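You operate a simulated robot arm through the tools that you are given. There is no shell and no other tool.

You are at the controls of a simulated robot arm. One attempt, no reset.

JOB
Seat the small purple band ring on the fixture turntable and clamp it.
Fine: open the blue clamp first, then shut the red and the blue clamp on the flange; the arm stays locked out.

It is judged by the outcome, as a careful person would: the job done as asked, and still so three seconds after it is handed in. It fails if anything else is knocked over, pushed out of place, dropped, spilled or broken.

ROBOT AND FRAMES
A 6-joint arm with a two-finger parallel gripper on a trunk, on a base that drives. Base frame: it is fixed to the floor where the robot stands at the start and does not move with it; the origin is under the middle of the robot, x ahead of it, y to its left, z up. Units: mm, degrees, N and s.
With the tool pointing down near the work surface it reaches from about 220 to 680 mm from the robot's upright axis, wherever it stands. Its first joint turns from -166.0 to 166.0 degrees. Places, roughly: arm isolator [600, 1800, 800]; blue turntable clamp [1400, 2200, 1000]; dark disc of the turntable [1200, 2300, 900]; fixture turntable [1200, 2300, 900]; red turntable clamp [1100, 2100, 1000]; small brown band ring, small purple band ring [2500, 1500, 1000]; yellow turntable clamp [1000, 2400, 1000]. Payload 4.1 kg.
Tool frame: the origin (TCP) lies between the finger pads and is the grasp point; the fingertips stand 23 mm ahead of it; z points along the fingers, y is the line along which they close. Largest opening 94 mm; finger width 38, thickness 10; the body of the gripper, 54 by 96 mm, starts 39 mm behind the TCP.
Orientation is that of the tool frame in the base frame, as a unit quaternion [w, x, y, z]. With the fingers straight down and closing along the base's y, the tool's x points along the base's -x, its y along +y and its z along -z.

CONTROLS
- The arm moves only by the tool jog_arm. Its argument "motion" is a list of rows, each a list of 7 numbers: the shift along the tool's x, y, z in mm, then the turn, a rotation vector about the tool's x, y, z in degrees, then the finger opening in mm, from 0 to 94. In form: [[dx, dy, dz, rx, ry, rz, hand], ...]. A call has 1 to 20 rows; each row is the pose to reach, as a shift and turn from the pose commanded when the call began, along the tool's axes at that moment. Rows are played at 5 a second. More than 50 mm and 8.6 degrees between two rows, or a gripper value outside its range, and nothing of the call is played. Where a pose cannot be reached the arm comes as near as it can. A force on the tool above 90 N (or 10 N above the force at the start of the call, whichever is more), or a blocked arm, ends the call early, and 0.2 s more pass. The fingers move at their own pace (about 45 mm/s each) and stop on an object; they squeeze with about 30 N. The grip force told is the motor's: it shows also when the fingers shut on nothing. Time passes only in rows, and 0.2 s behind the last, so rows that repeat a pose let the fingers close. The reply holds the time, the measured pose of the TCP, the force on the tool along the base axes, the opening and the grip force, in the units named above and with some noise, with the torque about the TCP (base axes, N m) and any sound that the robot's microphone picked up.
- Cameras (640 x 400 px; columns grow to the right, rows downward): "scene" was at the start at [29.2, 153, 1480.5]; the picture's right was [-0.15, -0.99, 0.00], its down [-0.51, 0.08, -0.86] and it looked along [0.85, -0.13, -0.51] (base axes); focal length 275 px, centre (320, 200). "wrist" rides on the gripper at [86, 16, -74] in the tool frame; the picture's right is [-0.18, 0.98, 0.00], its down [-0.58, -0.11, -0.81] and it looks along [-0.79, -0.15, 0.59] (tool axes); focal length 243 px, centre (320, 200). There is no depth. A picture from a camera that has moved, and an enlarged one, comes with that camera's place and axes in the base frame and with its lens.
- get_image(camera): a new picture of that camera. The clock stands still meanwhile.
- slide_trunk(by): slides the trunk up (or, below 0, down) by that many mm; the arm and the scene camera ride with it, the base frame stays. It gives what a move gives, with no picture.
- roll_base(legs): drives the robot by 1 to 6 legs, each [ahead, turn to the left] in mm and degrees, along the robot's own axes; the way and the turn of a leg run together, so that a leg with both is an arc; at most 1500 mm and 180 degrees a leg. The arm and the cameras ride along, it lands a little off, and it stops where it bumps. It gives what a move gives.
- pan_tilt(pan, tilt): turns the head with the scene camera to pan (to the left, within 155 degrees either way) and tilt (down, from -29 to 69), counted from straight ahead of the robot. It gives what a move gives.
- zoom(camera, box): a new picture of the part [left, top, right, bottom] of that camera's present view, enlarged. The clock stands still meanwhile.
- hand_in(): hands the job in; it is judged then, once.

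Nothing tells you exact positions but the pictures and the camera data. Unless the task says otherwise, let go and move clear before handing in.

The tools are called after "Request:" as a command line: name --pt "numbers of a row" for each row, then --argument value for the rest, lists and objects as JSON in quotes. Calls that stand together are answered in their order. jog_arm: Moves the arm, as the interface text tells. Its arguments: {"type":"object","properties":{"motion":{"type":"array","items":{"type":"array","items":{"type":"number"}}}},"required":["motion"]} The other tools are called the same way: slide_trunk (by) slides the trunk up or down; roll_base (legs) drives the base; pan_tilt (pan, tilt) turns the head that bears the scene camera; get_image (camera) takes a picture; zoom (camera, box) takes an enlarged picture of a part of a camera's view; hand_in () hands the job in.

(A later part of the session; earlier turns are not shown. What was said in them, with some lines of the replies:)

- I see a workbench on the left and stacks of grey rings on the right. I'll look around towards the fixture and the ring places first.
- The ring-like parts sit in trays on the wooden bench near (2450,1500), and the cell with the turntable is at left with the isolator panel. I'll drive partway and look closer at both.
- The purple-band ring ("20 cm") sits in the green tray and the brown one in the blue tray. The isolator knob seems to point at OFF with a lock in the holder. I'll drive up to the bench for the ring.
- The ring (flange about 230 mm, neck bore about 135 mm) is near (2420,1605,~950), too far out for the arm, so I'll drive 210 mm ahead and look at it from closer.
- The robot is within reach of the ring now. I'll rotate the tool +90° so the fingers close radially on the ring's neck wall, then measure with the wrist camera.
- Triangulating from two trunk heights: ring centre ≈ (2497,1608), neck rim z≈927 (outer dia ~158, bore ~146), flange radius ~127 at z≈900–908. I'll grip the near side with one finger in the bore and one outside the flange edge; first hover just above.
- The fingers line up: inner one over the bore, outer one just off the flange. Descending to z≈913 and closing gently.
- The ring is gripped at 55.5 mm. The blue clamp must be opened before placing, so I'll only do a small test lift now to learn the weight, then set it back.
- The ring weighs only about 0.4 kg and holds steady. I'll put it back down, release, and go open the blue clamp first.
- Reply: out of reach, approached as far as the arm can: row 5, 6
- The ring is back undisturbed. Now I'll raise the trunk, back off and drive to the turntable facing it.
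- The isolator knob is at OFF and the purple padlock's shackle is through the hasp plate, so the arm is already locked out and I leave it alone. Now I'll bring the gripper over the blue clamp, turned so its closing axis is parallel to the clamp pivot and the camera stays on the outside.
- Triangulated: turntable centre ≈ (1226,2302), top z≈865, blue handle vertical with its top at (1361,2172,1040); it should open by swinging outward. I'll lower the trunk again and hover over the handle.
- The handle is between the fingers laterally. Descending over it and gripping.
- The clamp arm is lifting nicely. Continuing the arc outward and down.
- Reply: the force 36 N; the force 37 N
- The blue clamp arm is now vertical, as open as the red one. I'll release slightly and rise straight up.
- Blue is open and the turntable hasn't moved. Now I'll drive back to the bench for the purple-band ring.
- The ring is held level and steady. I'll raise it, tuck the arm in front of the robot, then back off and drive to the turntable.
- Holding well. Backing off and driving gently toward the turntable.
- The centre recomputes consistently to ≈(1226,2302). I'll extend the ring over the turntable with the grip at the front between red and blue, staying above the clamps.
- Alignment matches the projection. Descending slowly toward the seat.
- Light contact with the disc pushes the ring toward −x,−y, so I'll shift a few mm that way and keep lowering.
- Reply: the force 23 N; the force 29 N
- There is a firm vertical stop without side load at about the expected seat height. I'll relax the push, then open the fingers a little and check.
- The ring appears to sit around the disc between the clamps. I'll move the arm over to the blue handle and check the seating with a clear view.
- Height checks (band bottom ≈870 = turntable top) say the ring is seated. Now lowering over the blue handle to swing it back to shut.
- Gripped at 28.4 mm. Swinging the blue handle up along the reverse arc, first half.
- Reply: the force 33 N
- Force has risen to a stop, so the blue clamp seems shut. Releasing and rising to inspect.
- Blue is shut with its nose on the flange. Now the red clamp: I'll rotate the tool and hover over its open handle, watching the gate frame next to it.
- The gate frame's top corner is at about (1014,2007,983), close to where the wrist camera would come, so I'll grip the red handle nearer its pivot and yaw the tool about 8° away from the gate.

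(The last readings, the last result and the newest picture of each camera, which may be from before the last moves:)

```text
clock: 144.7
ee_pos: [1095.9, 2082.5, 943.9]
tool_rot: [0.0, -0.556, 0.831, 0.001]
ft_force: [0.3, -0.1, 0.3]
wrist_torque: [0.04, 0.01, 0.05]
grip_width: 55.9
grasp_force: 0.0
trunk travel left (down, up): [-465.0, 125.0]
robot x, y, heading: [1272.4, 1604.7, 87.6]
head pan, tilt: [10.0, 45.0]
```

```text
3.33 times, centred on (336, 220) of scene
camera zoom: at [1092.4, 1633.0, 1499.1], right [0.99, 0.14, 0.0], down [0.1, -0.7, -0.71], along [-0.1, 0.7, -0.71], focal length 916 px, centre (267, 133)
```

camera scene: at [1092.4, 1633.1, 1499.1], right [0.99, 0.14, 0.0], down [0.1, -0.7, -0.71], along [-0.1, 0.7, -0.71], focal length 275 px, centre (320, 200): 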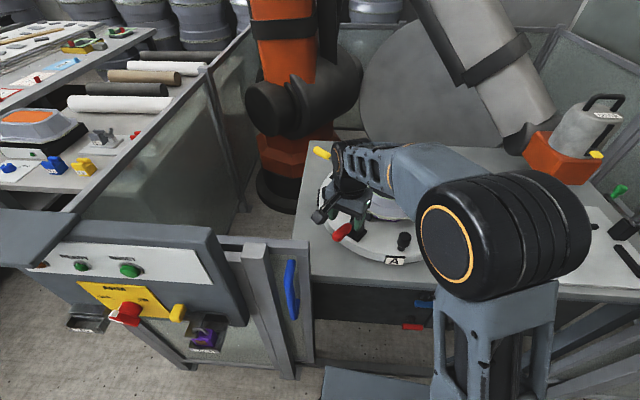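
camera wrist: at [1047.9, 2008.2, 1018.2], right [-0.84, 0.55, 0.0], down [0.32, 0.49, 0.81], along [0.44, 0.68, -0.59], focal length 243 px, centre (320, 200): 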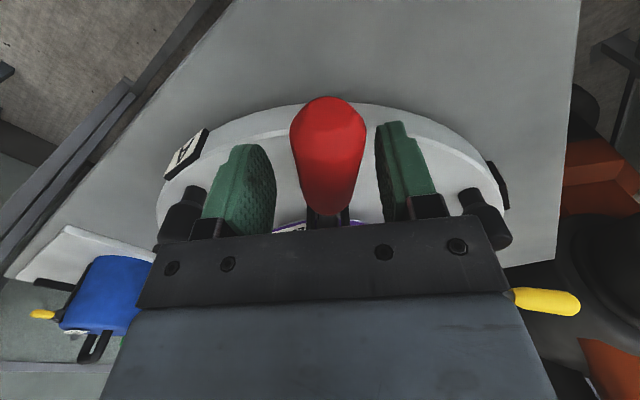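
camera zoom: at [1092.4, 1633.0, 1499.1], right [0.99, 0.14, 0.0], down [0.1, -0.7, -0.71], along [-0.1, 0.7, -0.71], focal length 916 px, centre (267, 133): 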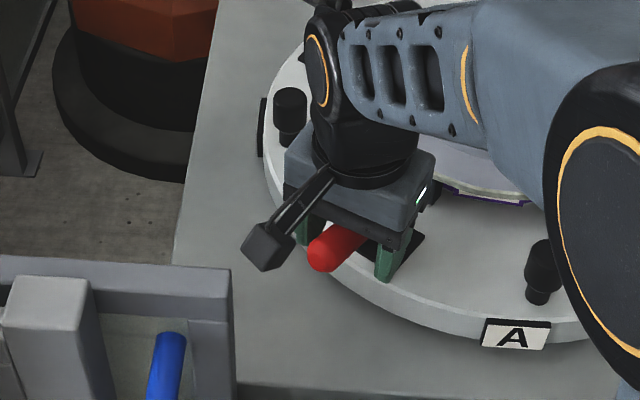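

Request:
jog_arm --pt "0 0 0 0 0 0 36" --pt "0 0 0 0 0 0 20" --pt "0 0 0 0 0 0 0" --pt "0 0 0 0 0 0 0"

Request:
get_image --camera "wrist"

```text
clock: 145.7
ee_pos: [1093.1, 2084.1, 943.8]
tool_rot: [0.0, -0.554, 0.832, 0.001]
ft_force: [-21.3, 7.2, 1.4]
wrist_torque: [0.01, -0.19, -1.83]
grip_width: 33.9
grasp_force: 45.2
trunk travel left (down, up): [-465.0, 125.0]
robot x, y, heading: [1274.5, 1606.9, 88.2]
head pan, tilt: [10.0, 45.0]
```

```text
taken
camera wrist: at [1045.0, 2009.2, 1018.3], right [-0.84, 0.55, 0.0], down [0.33, 0.49, 0.81], along [0.44, 0.68, -0.59], focal length 243 px, centre (320, 200)
```

wrist: 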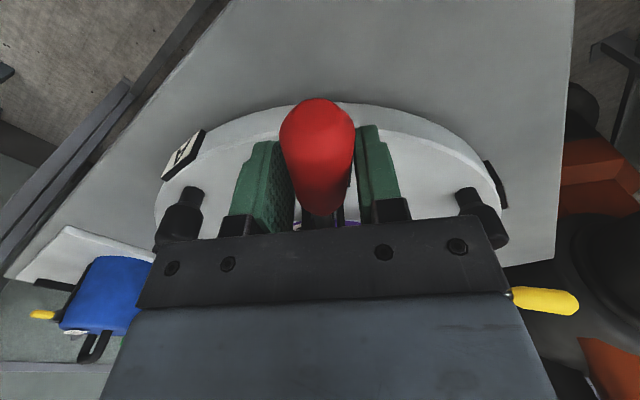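

The pads grip the handle slightly yawed (33.9 mm). I'll swing it up along the arc and take out the yaw as the camera leaves the gate.

Request:
jog_arm --pt "-1 -0.1 -4 0 0 1 0" --pt "-2.2 -0.3 -7.75 0 0 2 0" --pt "-4.2 -0.6 -12.8 0 0 3.5 0" --pt "-6.8 -0.9 -17.8 0 0 5 0" --pt "-9.8 -1.4 -22.5 0 0 6.5 0" --pt "-13.2 -1.8 -26.9 0 0 7.9 0" --pt "-13.2 -1.8 -26.9 0 0 7.9 0"

Request:
zoom --camera "scene" --box '[240, 140, 432, 260]'

Request:
get_image --camera "wrist"

```text
clock: 147.2
ee_pos: [1100.2, 2094.2, 971.5]
tool_rot: [0.0, -0.496, 0.868, 0.0]
ft_force: [-23.2, -14.9, -8.2]
wrist_torque: [-1.37, 0.22, -1.28]
grip_width: 28.2
grasp_force: 44.8
trunk travel left (down, up): [-465.0, 125.0]
robot x, y, heading: [1272.6, 1604.4, 87.9]
head pan, tilt: [10.0, 45.0]
```

```text
3.33 times, centred on (336, 200) of scene
camera zoom: at [1088.7, 1631.6, 1498.7], right [0.99, 0.14, 0.0], down [0.1, -0.7, -0.71], along [-0.1, 0.7, -0.71], focal length 916 px, centre (267, 200)
```

zoom: 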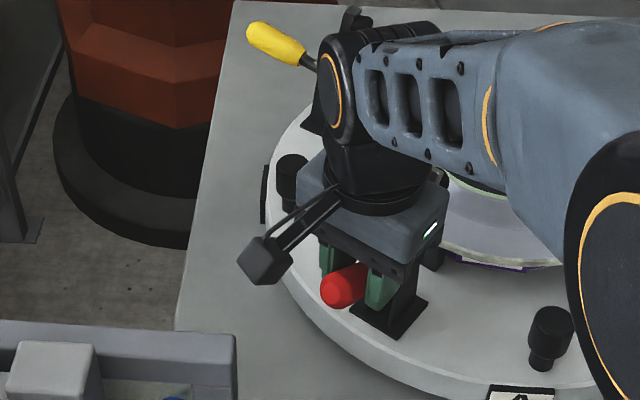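

```text
taken
camera wrist: at [1041.2, 2026.7, 1045.4], right [-0.75, 0.66, 0.0], down [0.39, 0.45, 0.81], along [0.53, 0.61, -0.59], focal length 243 px, centre (320, 200)
```

wrist: 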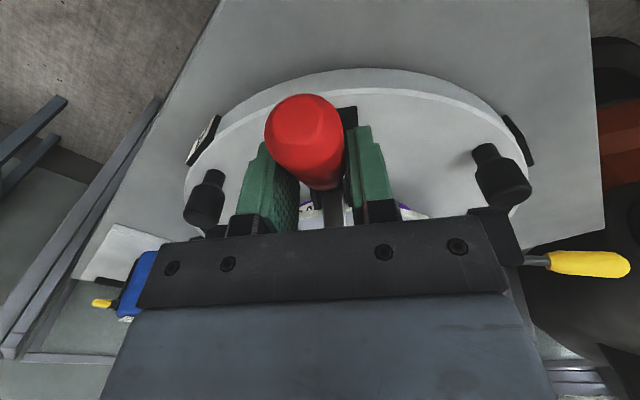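

Request:
jog_arm --pt "1 0 -2.5 0 0 0 0" --pt "0 0 -5 0 0 0 0" --pt "-4.8 0 -8 0 0 0 0" --pt "-9 0 -11.5 0 0 0 0" --pt "-13.9 0 -14.5 0 0 0 0"

Request:
zoom --camera "scene" --box '[240, 140, 432, 260]'

Request:
get_image --camera "wrist"

```text
clock: 148.4
ee_pos: [1105.6, 2105.0, 986.7]
tool_rot: [0.0, -0.498, 0.867, 0.001]
ft_force: [-18.2, -19.7, -0.3]
wrist_torque: [-1.47, 0.18, -0.93]
grip_width: 28.5
grasp_force: 45.2
trunk travel left (down, up): [-465.0, 125.0]
robot x, y, heading: [1271.3, 1606.0, 88.2]
head pan, tilt: [10.0, 45.0]
```

```text
3.33 times, centred on (336, 200) of scene
camera zoom: at [1089.3, 1630.3, 1499.0], right [0.99, 0.14, 0.0], down [0.1, -0.7, -0.71], along [-0.1, 0.7, -0.71], focal length 916 px, centre (267, 200)
```

zoom: 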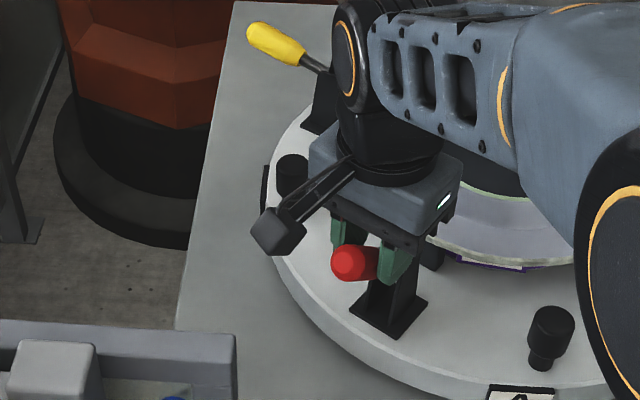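

```text
taken
camera wrist: at [1048.4, 2038.3, 1061.6], right [-0.76, 0.66, 0.0], down [0.39, 0.45, 0.81], along [0.53, 0.61, -0.59], focal length 243 px, centre (320, 200)
```

wrist: 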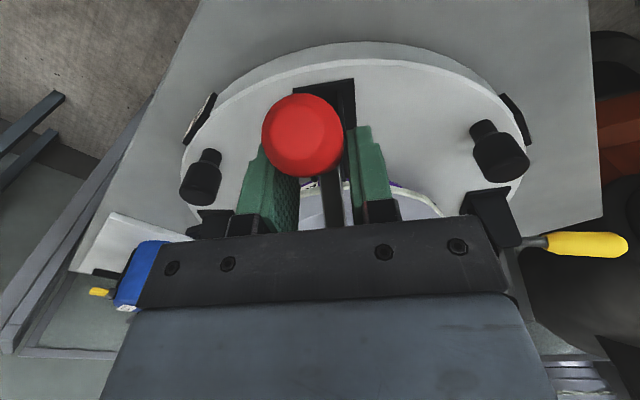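

Request:
jog_arm --pt "0.5 0 -5 0 0 0 0" --pt "0 0 -10 0 0 0 0" --pt "-5 0 -15 0 0 0 0" --pt "-11 0 -19 0 0 0 0"

Request:
zoom --camera "scene" --box '[240, 140, 432, 260]'

Request:
get_image --camera "wrist"

```text
clock: 149.4
ee_pos: [1113.8, 2117.3, 1004.5]
tool_rot: [0.0, -0.496, 0.868, 0.0]
ft_force: [-11.2, -0.1, -21.1]
wrist_torque: [-1.03, 0.11, -0.5]
grip_width: 28.0
grasp_force: 45.4
trunk travel left (down, up): [-465.0, 125.0]
robot x, y, heading: [1271.9, 1606.6, 87.8]
head pan, tilt: [10.0, 45.0]
```

```text
3.33 times, centred on (336, 200) of scene
camera zoom: at [1089.8, 1634.7, 1498.7], right [0.99, 0.14, 0.0], down [0.1, -0.7, -0.71], along [-0.1, 0.7, -0.71], focal length 916 px, centre (267, 200)
```

zoom: 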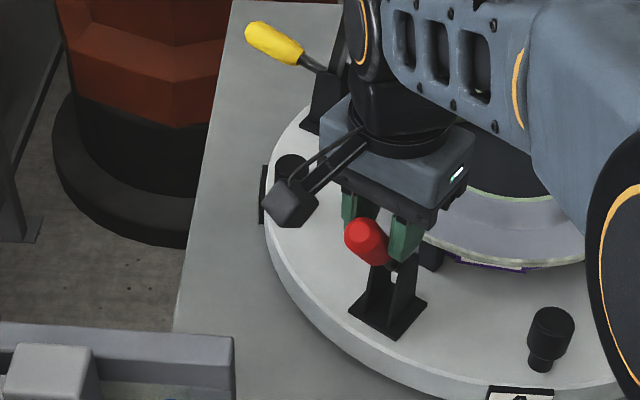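

```text
taken
camera wrist: at [1055.4, 2050.3, 1078.0], right [-0.75, 0.66, 0.0], down [0.39, 0.45, 0.81], along [0.53, 0.61, -0.59], focal length 243 px, centre (320, 200)
```

wrist: 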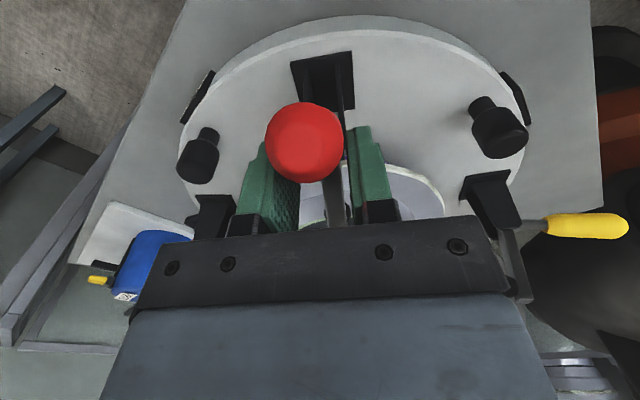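

Request:
jog_arm --pt "-6 0 -3 0 0 0 0" --pt "-12 0 -6 0 0 0 0" --pt "-18 0 -8.5 0 0 0 0" --pt "-24 0 -10 0 0 0 0"

Request:
zoom --camera "scene" --box '[240, 140, 432, 260]'

Request:
get_image --camera "wrist"

```text
clock: 150.4
ee_pos: [1124.9, 2136.4, 1016.7]
tool_rot: [0.001, -0.498, 0.867, 0.002]
ft_force: [-12.0, -14.9, 3.4]
wrist_torque: [-1.41, 0.74, -0.05]
grip_width: 27.9
grasp_force: 45.2
trunk travel left (down, up): [-465.0, 125.0]
robot x, y, heading: [1271.2, 1607.7, 87.9]
head pan, tilt: [10.0, 45.0]
```

```text
3.33 times, centred on (336, 200) of scene
camera zoom: at [1090.2, 1630.6, 1499.2], right [0.99, 0.14, 0.0], down [0.1, -0.7, -0.71], along [-0.1, 0.7, -0.71], focal length 916 px, centre (267, 200)
```

zoom: 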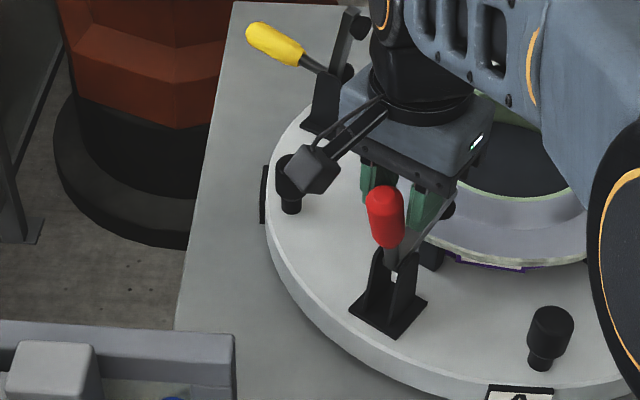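

```text
taken
camera wrist: at [1066.9, 2068.9, 1090.6], right [-0.76, 0.66, 0.0], down [0.39, 0.44, 0.81], along [0.53, 0.61, -0.59], focal length 243 px, centre (320, 200)
```

wrist: 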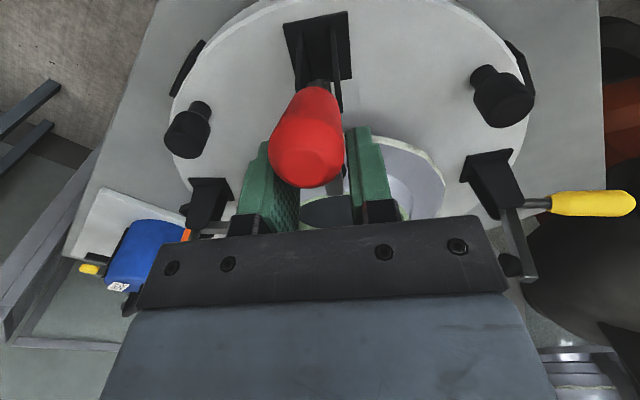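

The handle has slid toward the outer edge of the pads; I'll regrip it centred before the final push.

Request:
jog_arm --pt "0 0 0 0 0 0 40" --pt "0 0 0 0 0 0 54" --pt "0 0 0 0 0 0 54"

Request:
get_image --camera "wrist"

Request:
zoom --camera "scene" --box '[260, 160, 420, 260]'

```text
clock: 151.2
ee_pos: [1127.6, 2137.6, 1014.8]
tool_rot: [-0.001, -0.497, 0.868, 0.001]
ft_force: [0.5, 0.6, 0.9]
wrist_torque: [0.02, -0.02, -0.02]
grip_width: 53.9
grasp_force: 0.0
trunk travel left (down, up): [-465.0, 125.0]
robot x, y, heading: [1270.5, 1605.7, 88.1]
head pan, tilt: [10.0, 45.0]
```

```text
taken
camera wrist: at [1069.0, 2070.9, 1088.9], right [-0.75, 0.66, 0.0], down [0.39, 0.44, 0.81], along [0.53, 0.61, -0.59], focal length 243 px, centre (320, 200)
```

wrist: 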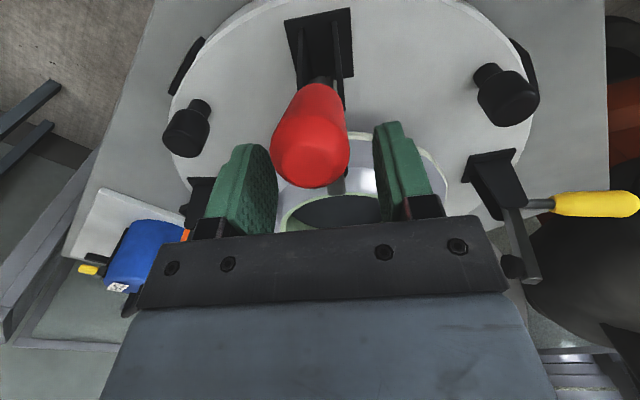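

```text
4.00 times, centred on (340, 210) of scene
camera zoom: at [1091.9, 1633.1, 1499.1], right [0.99, 0.14, 0.0], down [0.1, -0.7, -0.71], along [-0.1, 0.7, -0.71], focal length 1099 px, centre (240, 160)
```

zoom: 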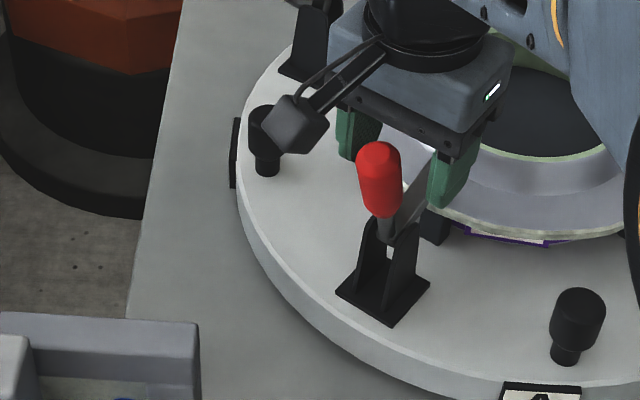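

Request:
jog_arm --pt "12 0 0 0 0 0 54" --pt "25 0 0 0 0 0 54" --pt "25 0 0 0 0 0 54"

Request:
get_image --camera "wrist"

Request:
zoom --camera "scene" --box '[260, 160, 420, 260]'

```text
clock: 152.1
ee_pos: [1112.8, 2116.3, 1015.0]
tool_rot: [0.0, -0.497, 0.868, 0.001]
ft_force: [0.3, 0.0, -0.3]
wrist_torque: [0.01, 0.0, 0.0]
grip_width: 54.1
grasp_force: 0.0
trunk travel left (down, up): [-465.0, 125.0]
robot x, y, heading: [1270.9, 1607.3, 87.9]
head pan, tilt: [10.0, 45.0]
```

```text
taken
camera wrist: at [1055.5, 2048.8, 1089.4], right [-0.75, 0.66, 0.0], down [0.39, 0.45, 0.81], along [0.53, 0.61, -0.59], focal length 243 px, centre (320, 200)
```

wrist: 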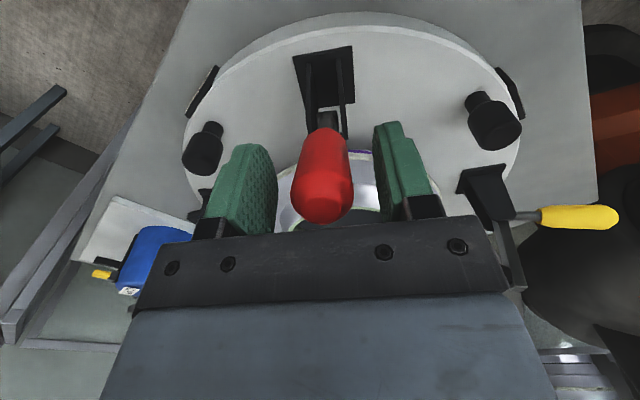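

```text
4.00 times, centred on (340, 210) of scene
camera zoom: at [1091.8, 1632.9, 1499.1], right [0.99, 0.14, 0.0], down [0.1, -0.7, -0.71], along [-0.1, 0.7, -0.71], focal length 1099 px, centre (240, 160)
```

zoom: 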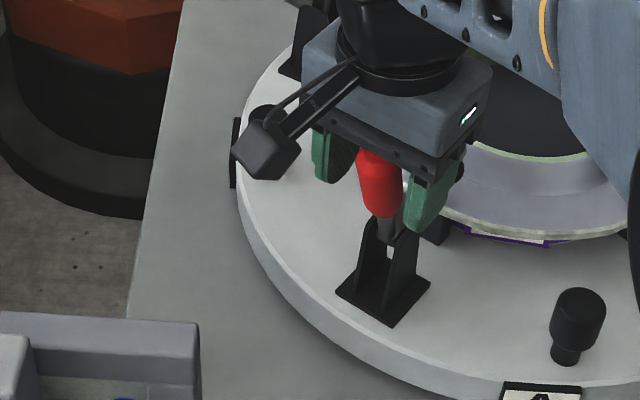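

Request:
jog_arm --pt "0 0 0 0 0 0 30" --pt "0 0 0 0 0 0 10" --pt "0 0 0 0 0 0 0" --pt "0 0 0 0 0 0 0" --pt "-4 0 -1 0 0 0 0" --pt "-8.2 0 -2 0 0 0 0" --pt "-12.5 0 -3 0 0 0 0" --pt "-16.5 0 -3.5 0 0 0 0"

Request:
zoom --camera "scene" --box '[260, 160, 420, 260]'

Request:
get_image --camera "wrist"

```text
clock: 153.8
ee_pos: [1120.1, 2130.0, 1018.9]
tool_rot: [0.001, -0.497, 0.868, 0.0]
ft_force: [-16.9, -5.8, -1.6]
wrist_torque: [-1.6, -0.03, -0.22]
grip_width: 28.6
grasp_force: 44.5
trunk travel left (down, up): [-465.0, 125.0]
robot x, y, heading: [1272.7, 1603.8, 88.0]
head pan, tilt: [10.0, 45.0]
```

```text
4.00 times, centred on (340, 210) of scene
camera zoom: at [1089.3, 1632.5, 1498.8], right [0.99, 0.14, 0.0], down [0.1, -0.7, -0.71], along [-0.1, 0.7, -0.71], focal length 1099 px, centre (240, 160)
```

zoom: 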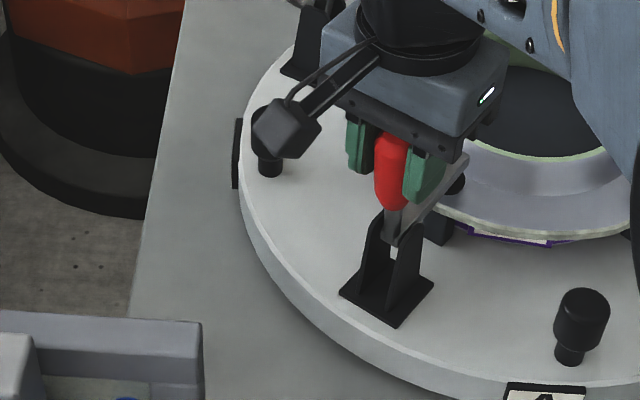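

```text
taken
camera wrist: at [1062.7, 2062.0, 1093.1], right [-0.75, 0.66, 0.0], down [0.39, 0.44, 0.81], along [0.53, 0.61, -0.59], focal length 243 px, centre (320, 200)
```

wrist: 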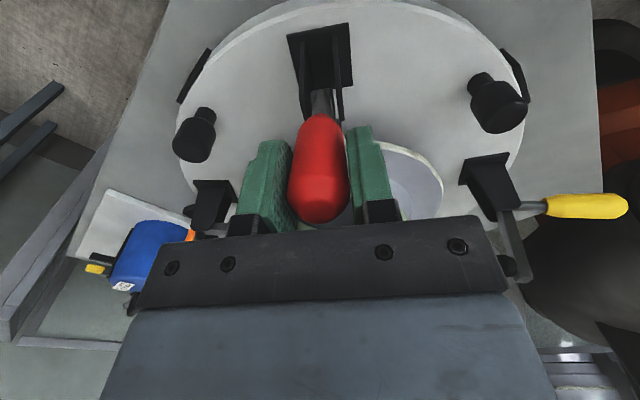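

Request:
jog_arm --pt "-3 0 -0.3 0 0 0 0" --pt "-6 0 -0.5 0 0 0 0" --pt "-9 0 -0.6 0 0 0 0" --pt "-12 0 -0.6 0 0 0 0"

Request:
zoom --camera "scene" --box '[260, 160, 420, 260]'

```text
clock: 154.8
ee_pos: [1126.6, 2139.6, 1020.1]
tool_rot: [0.002, -0.497, 0.868, 0.001]
ft_force: [-11.4, -8.9, 3.5]
wrist_torque: [-1.47, -0.26, -0.15]
grip_width: 28.5
grasp_force: 45.2
trunk travel left (down, up): [-465.0, 125.0]
robot x, y, heading: [1269.2, 1608.7, 87.9]
head pan, tilt: [10.0, 45.0]
```

```text
4.00 times, centred on (340, 210) of scene
camera zoom: at [1090.0, 1631.6, 1498.9], right [0.99, 0.14, 0.0], down [0.1, -0.7, -0.71], along [-0.1, 0.7, -0.71], focal length 1099 px, centre (240, 160)
```

zoom: 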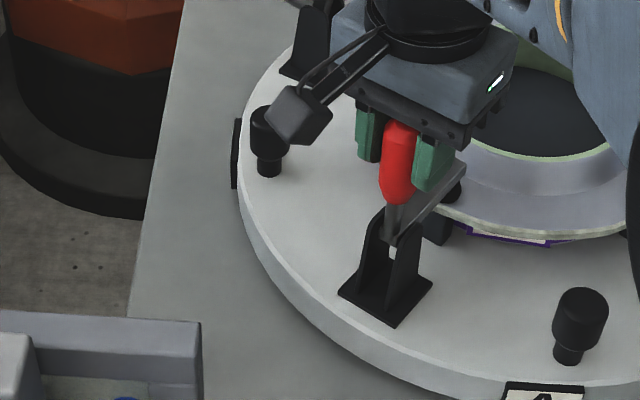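

Request:
jog_arm --pt "-2.5 0 0 0 0 0 0" --pt "-5 0 0 0 0 0 0" --pt "-7 0 0 0 0 0 0" --pt "-7 0 0 0 0 0 0"

Request:
zoom --camera "scene" --box '[260, 160, 420, 260]'

```text
clock: 155.8
ee_pos: [1128.4, 2142.2, 1019.3]
tool_rot: [0.0, -0.498, 0.867, 0.001]
ft_force: [-21.8, -34.1, -1.5]
wrist_torque: [0.41, 0.44, 0.0]
grip_width: 28.6
grasp_force: 45.4
trunk travel left (down, up): [-465.0, 125.0]
robot x, y, heading: [1266.5, 1607.5, 88.1]
head pan, tilt: [10.0, 45.0]
```

```text
4.00 times, centred on (340, 210) of scene
camera zoom: at [1088.2, 1628.1, 1498.7], right [0.99, 0.14, 0.0], down [0.1, -0.7, -0.71], along [-0.1, 0.7, -0.71], focal length 1099 px, centre (240, 160)
```

zoom: 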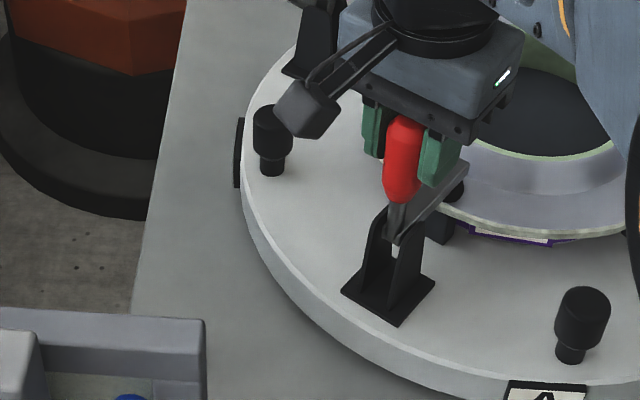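

The red handle hits its stop at the same radius as blue (r≈183, ~40 N). Releasing and rising to inspect.

Request:
jog_arm --pt "0 0 0 0 0 0 40" --pt "0 0 0 0 0 0 54" --pt "0 0 0 0 0 0 54" --pt "0 0 -30 0 0 0 54" --pt "0 0 -70 0 0 0 54" --pt "0 0 -110 0 0 0 54" --pt "0 0 -140 0 0 0 54"

Request:
get_image --camera "wrist"

Request:
zoom --camera "scene" --box '[250, 140, 442, 270]'

```text
clock: 157.4
ee_pos: [1131.2, 2145.4, 1159.4]
tool_rot: [0.0, -0.497, 0.868, 0.0]
ft_force: [-0.3, 0.2, 0.4]
wrist_torque: [0.02, 0.01, 0.03]
grip_width: 54.1
grasp_force: 0.1
trunk travel left (down, up): [-465.0, 125.0]
robot x, y, heading: [1271.8, 1607.2, 87.8]
head pan, tilt: [10.0, 45.0]
```

```text
taken
camera wrist: at [1073.9, 2077.5, 1234.4], right [-0.75, 0.66, 0.0], down [0.39, 0.45, 0.81], along [0.53, 0.61, -0.59], focal length 243 px, centre (320, 200)
```

wrist: 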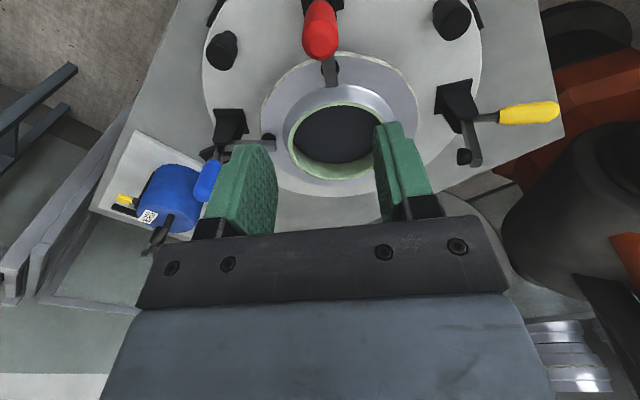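

```text
3.08 times, centred on (346, 205) of scene
camera zoom: at [1091.6, 1632.9, 1499.0], right [0.99, 0.14, 0.0], down [0.1, -0.7, -0.71], along [-0.1, 0.7, -0.71], focal length 845 px, centre (240, 185)
```

zoom: 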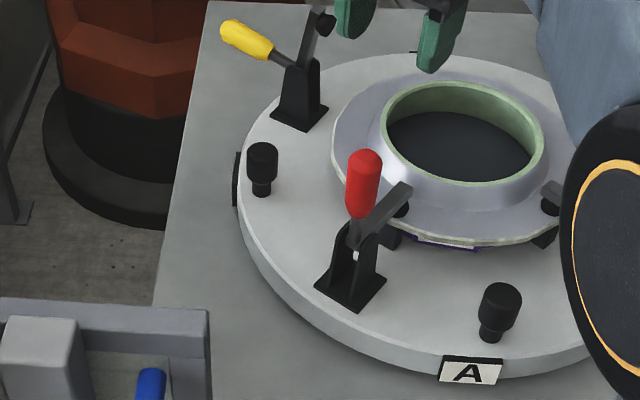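

Both clamps are shut. I'll retract the arm clear and check seating and clamps from a lower viewpoint.

Request:
jog_arm --pt "16.5 -30 0 0 0 0 54" --pt "33 -60 0 0 0 0 54" --pt "50 -90 0 0 0 0 54" --pt "66 -120 0 0 0 0 54" --pt "83 -150 0 0 0 0 54" --pt "99 -180 0 0 0 0 54" --pt "116 -210 0 0 0 0 54" --pt "132.5 -238.9 0 0 0 0 54"

Request:
pan_tilt --pan -5 --tilt 38

Request:
get_image --camera "scene"

```text
clock: 159.2
ee_pos: [1270.9, 1910.3, 1158.1]
tool_rot: [0.0, -0.497, 0.868, 0.001]
ft_force: [0.0, -0.2, 0.6]
wrist_torque: [0.0, 0.01, 0.0]
grip_width: 53.9
grasp_force: 0.1
trunk travel left (down, up): [-465.0, 125.0]
robot x, y, heading: [1271.2, 1606.9, 87.8]
head pan, tilt: [10.0, 45.0]
```

```text
clock: 160.0
ee_pos: [1270.7, 1909.8, 1158.8]
tool_rot: [0.0, -0.496, 0.868, 0.0]
ft_force: [0.1, -0.1, 0.3]
wrist_torque: [0.06, 0.02, -0.02]
grip_width: 54.2
grasp_force: 0.0
trunk travel left (down, up): [-465.0, 125.0]
robot x, y, heading: [1271.4, 1608.0, 87.9]
head pan, tilt: [-5.0, 38.0]
```

```text
taken
camera scene: at [1113.4, 1638.1, 1509.3], right [0.99, -0.12, 0.0], down [-0.08, -0.61, -0.79], along [0.1, 0.78, -0.62], focal length 275 px, centre (320, 200)
```

scene: 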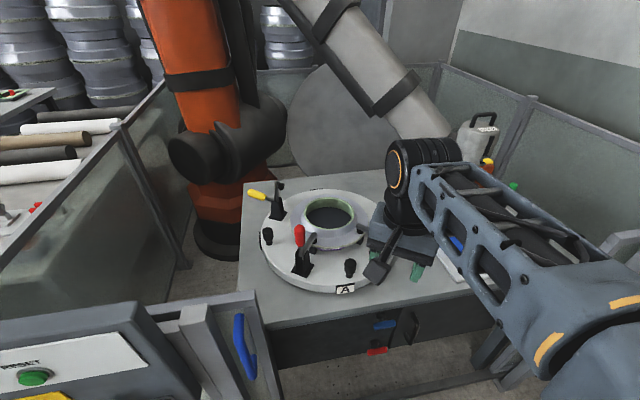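

Request:
slide_trunk --by -200

Request:
pan_tilt --pan -5 --tilt 28

Request:
get_image --camera "scene"

Request:
zoom --camera "scene" --box '[240, 180, 400, 280]'

```text
clock: 162.2
ee_pos: [1270.5, 1909.8, 957.4]
tool_rot: [0.0, -0.497, 0.868, 0.002]
ft_force: [-0.5, -0.1, -0.4]
wrist_torque: [-0.02, 0.0, 0.0]
grip_width: 53.9
grasp_force: 0.1
trunk travel left (down, up): [-265.0, 325.0]
robot x, y, heading: [1270.9, 1607.0, 88.1]
head pan, tilt: [-5.0, 38.0]
```

```text
clock: 162.9
ee_pos: [1271.7, 1910.3, 957.9]
tool_rot: [0.001, -0.498, 0.867, 0.002]
ft_force: [0.2, -0.3, -0.3]
wrist_torque: [-0.01, 0.01, -0.02]
grip_width: 54.1
grasp_force: 0.1
trunk travel left (down, up): [-265.0, 325.0]
robot x, y, heading: [1272.3, 1603.9, 88.0]
head pan, tilt: [-5.0, 28.0]
```

```text
taken
camera scene: at [1114.1, 1642.9, 1324.8], right [0.99, -0.12, 0.0], down [-0.06, -0.47, -0.88], along [0.11, 0.88, -0.47], focal length 275 px, centre (320, 200)
```

scene: 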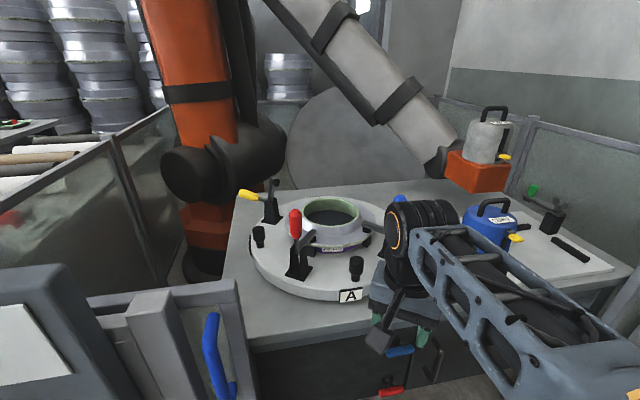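

```text
4.00 times, centred on (320, 230) of scene
camera zoom: at [1114.1, 1642.9, 1324.8], right [0.99, -0.12, 0.0], down [-0.06, -0.47, -0.88], along [0.11, 0.88, -0.47], focal length 1099 px, centre (320, 80)
```

zoom: 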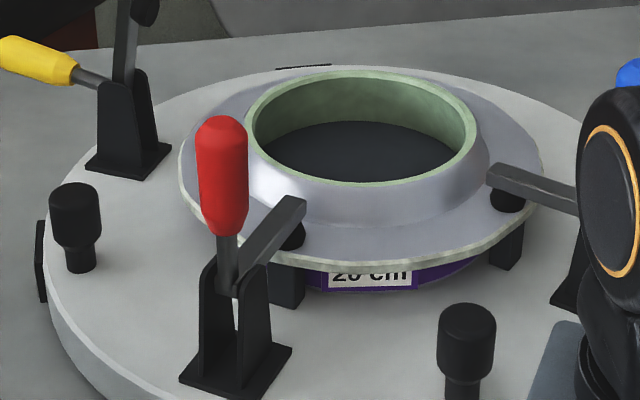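

The ring sits level on the turntable with the flange on its posts. The red and blue noses are down on the flange, the yellow clamp and isolator are untouched, and the arm is clear with nothing held. Handing in.

Request:
hand_in

```text
The job is handed in.
```

The small purple band ring is seated on the turntable, and both the red and blue clamps are shut on its flange. I handed the job in; no verdict came back.

- **Blue clamp:** I opened it before bringing the ring over, then shut it on the flange once the ring was down.
- **Ring:** It rests level over the dark disc. The measured height of the band's underside matches the turntable top to within a few millimetres.
- **Red clamp:** It took a second grip partway through the swing, then closed to its stop.
- **Lockout:** I never touched the isolator. When I last looked closely, on arriving at the turntable, the knob was at OFF with the purple padlock through its hasp.
- **Surroundings:** I saw nothing else knocked or moved. The yellow clamp is still open, as I found it, and the brown-band ring was not touched.

The gripper is open and clear of the fixture, in front of the table.
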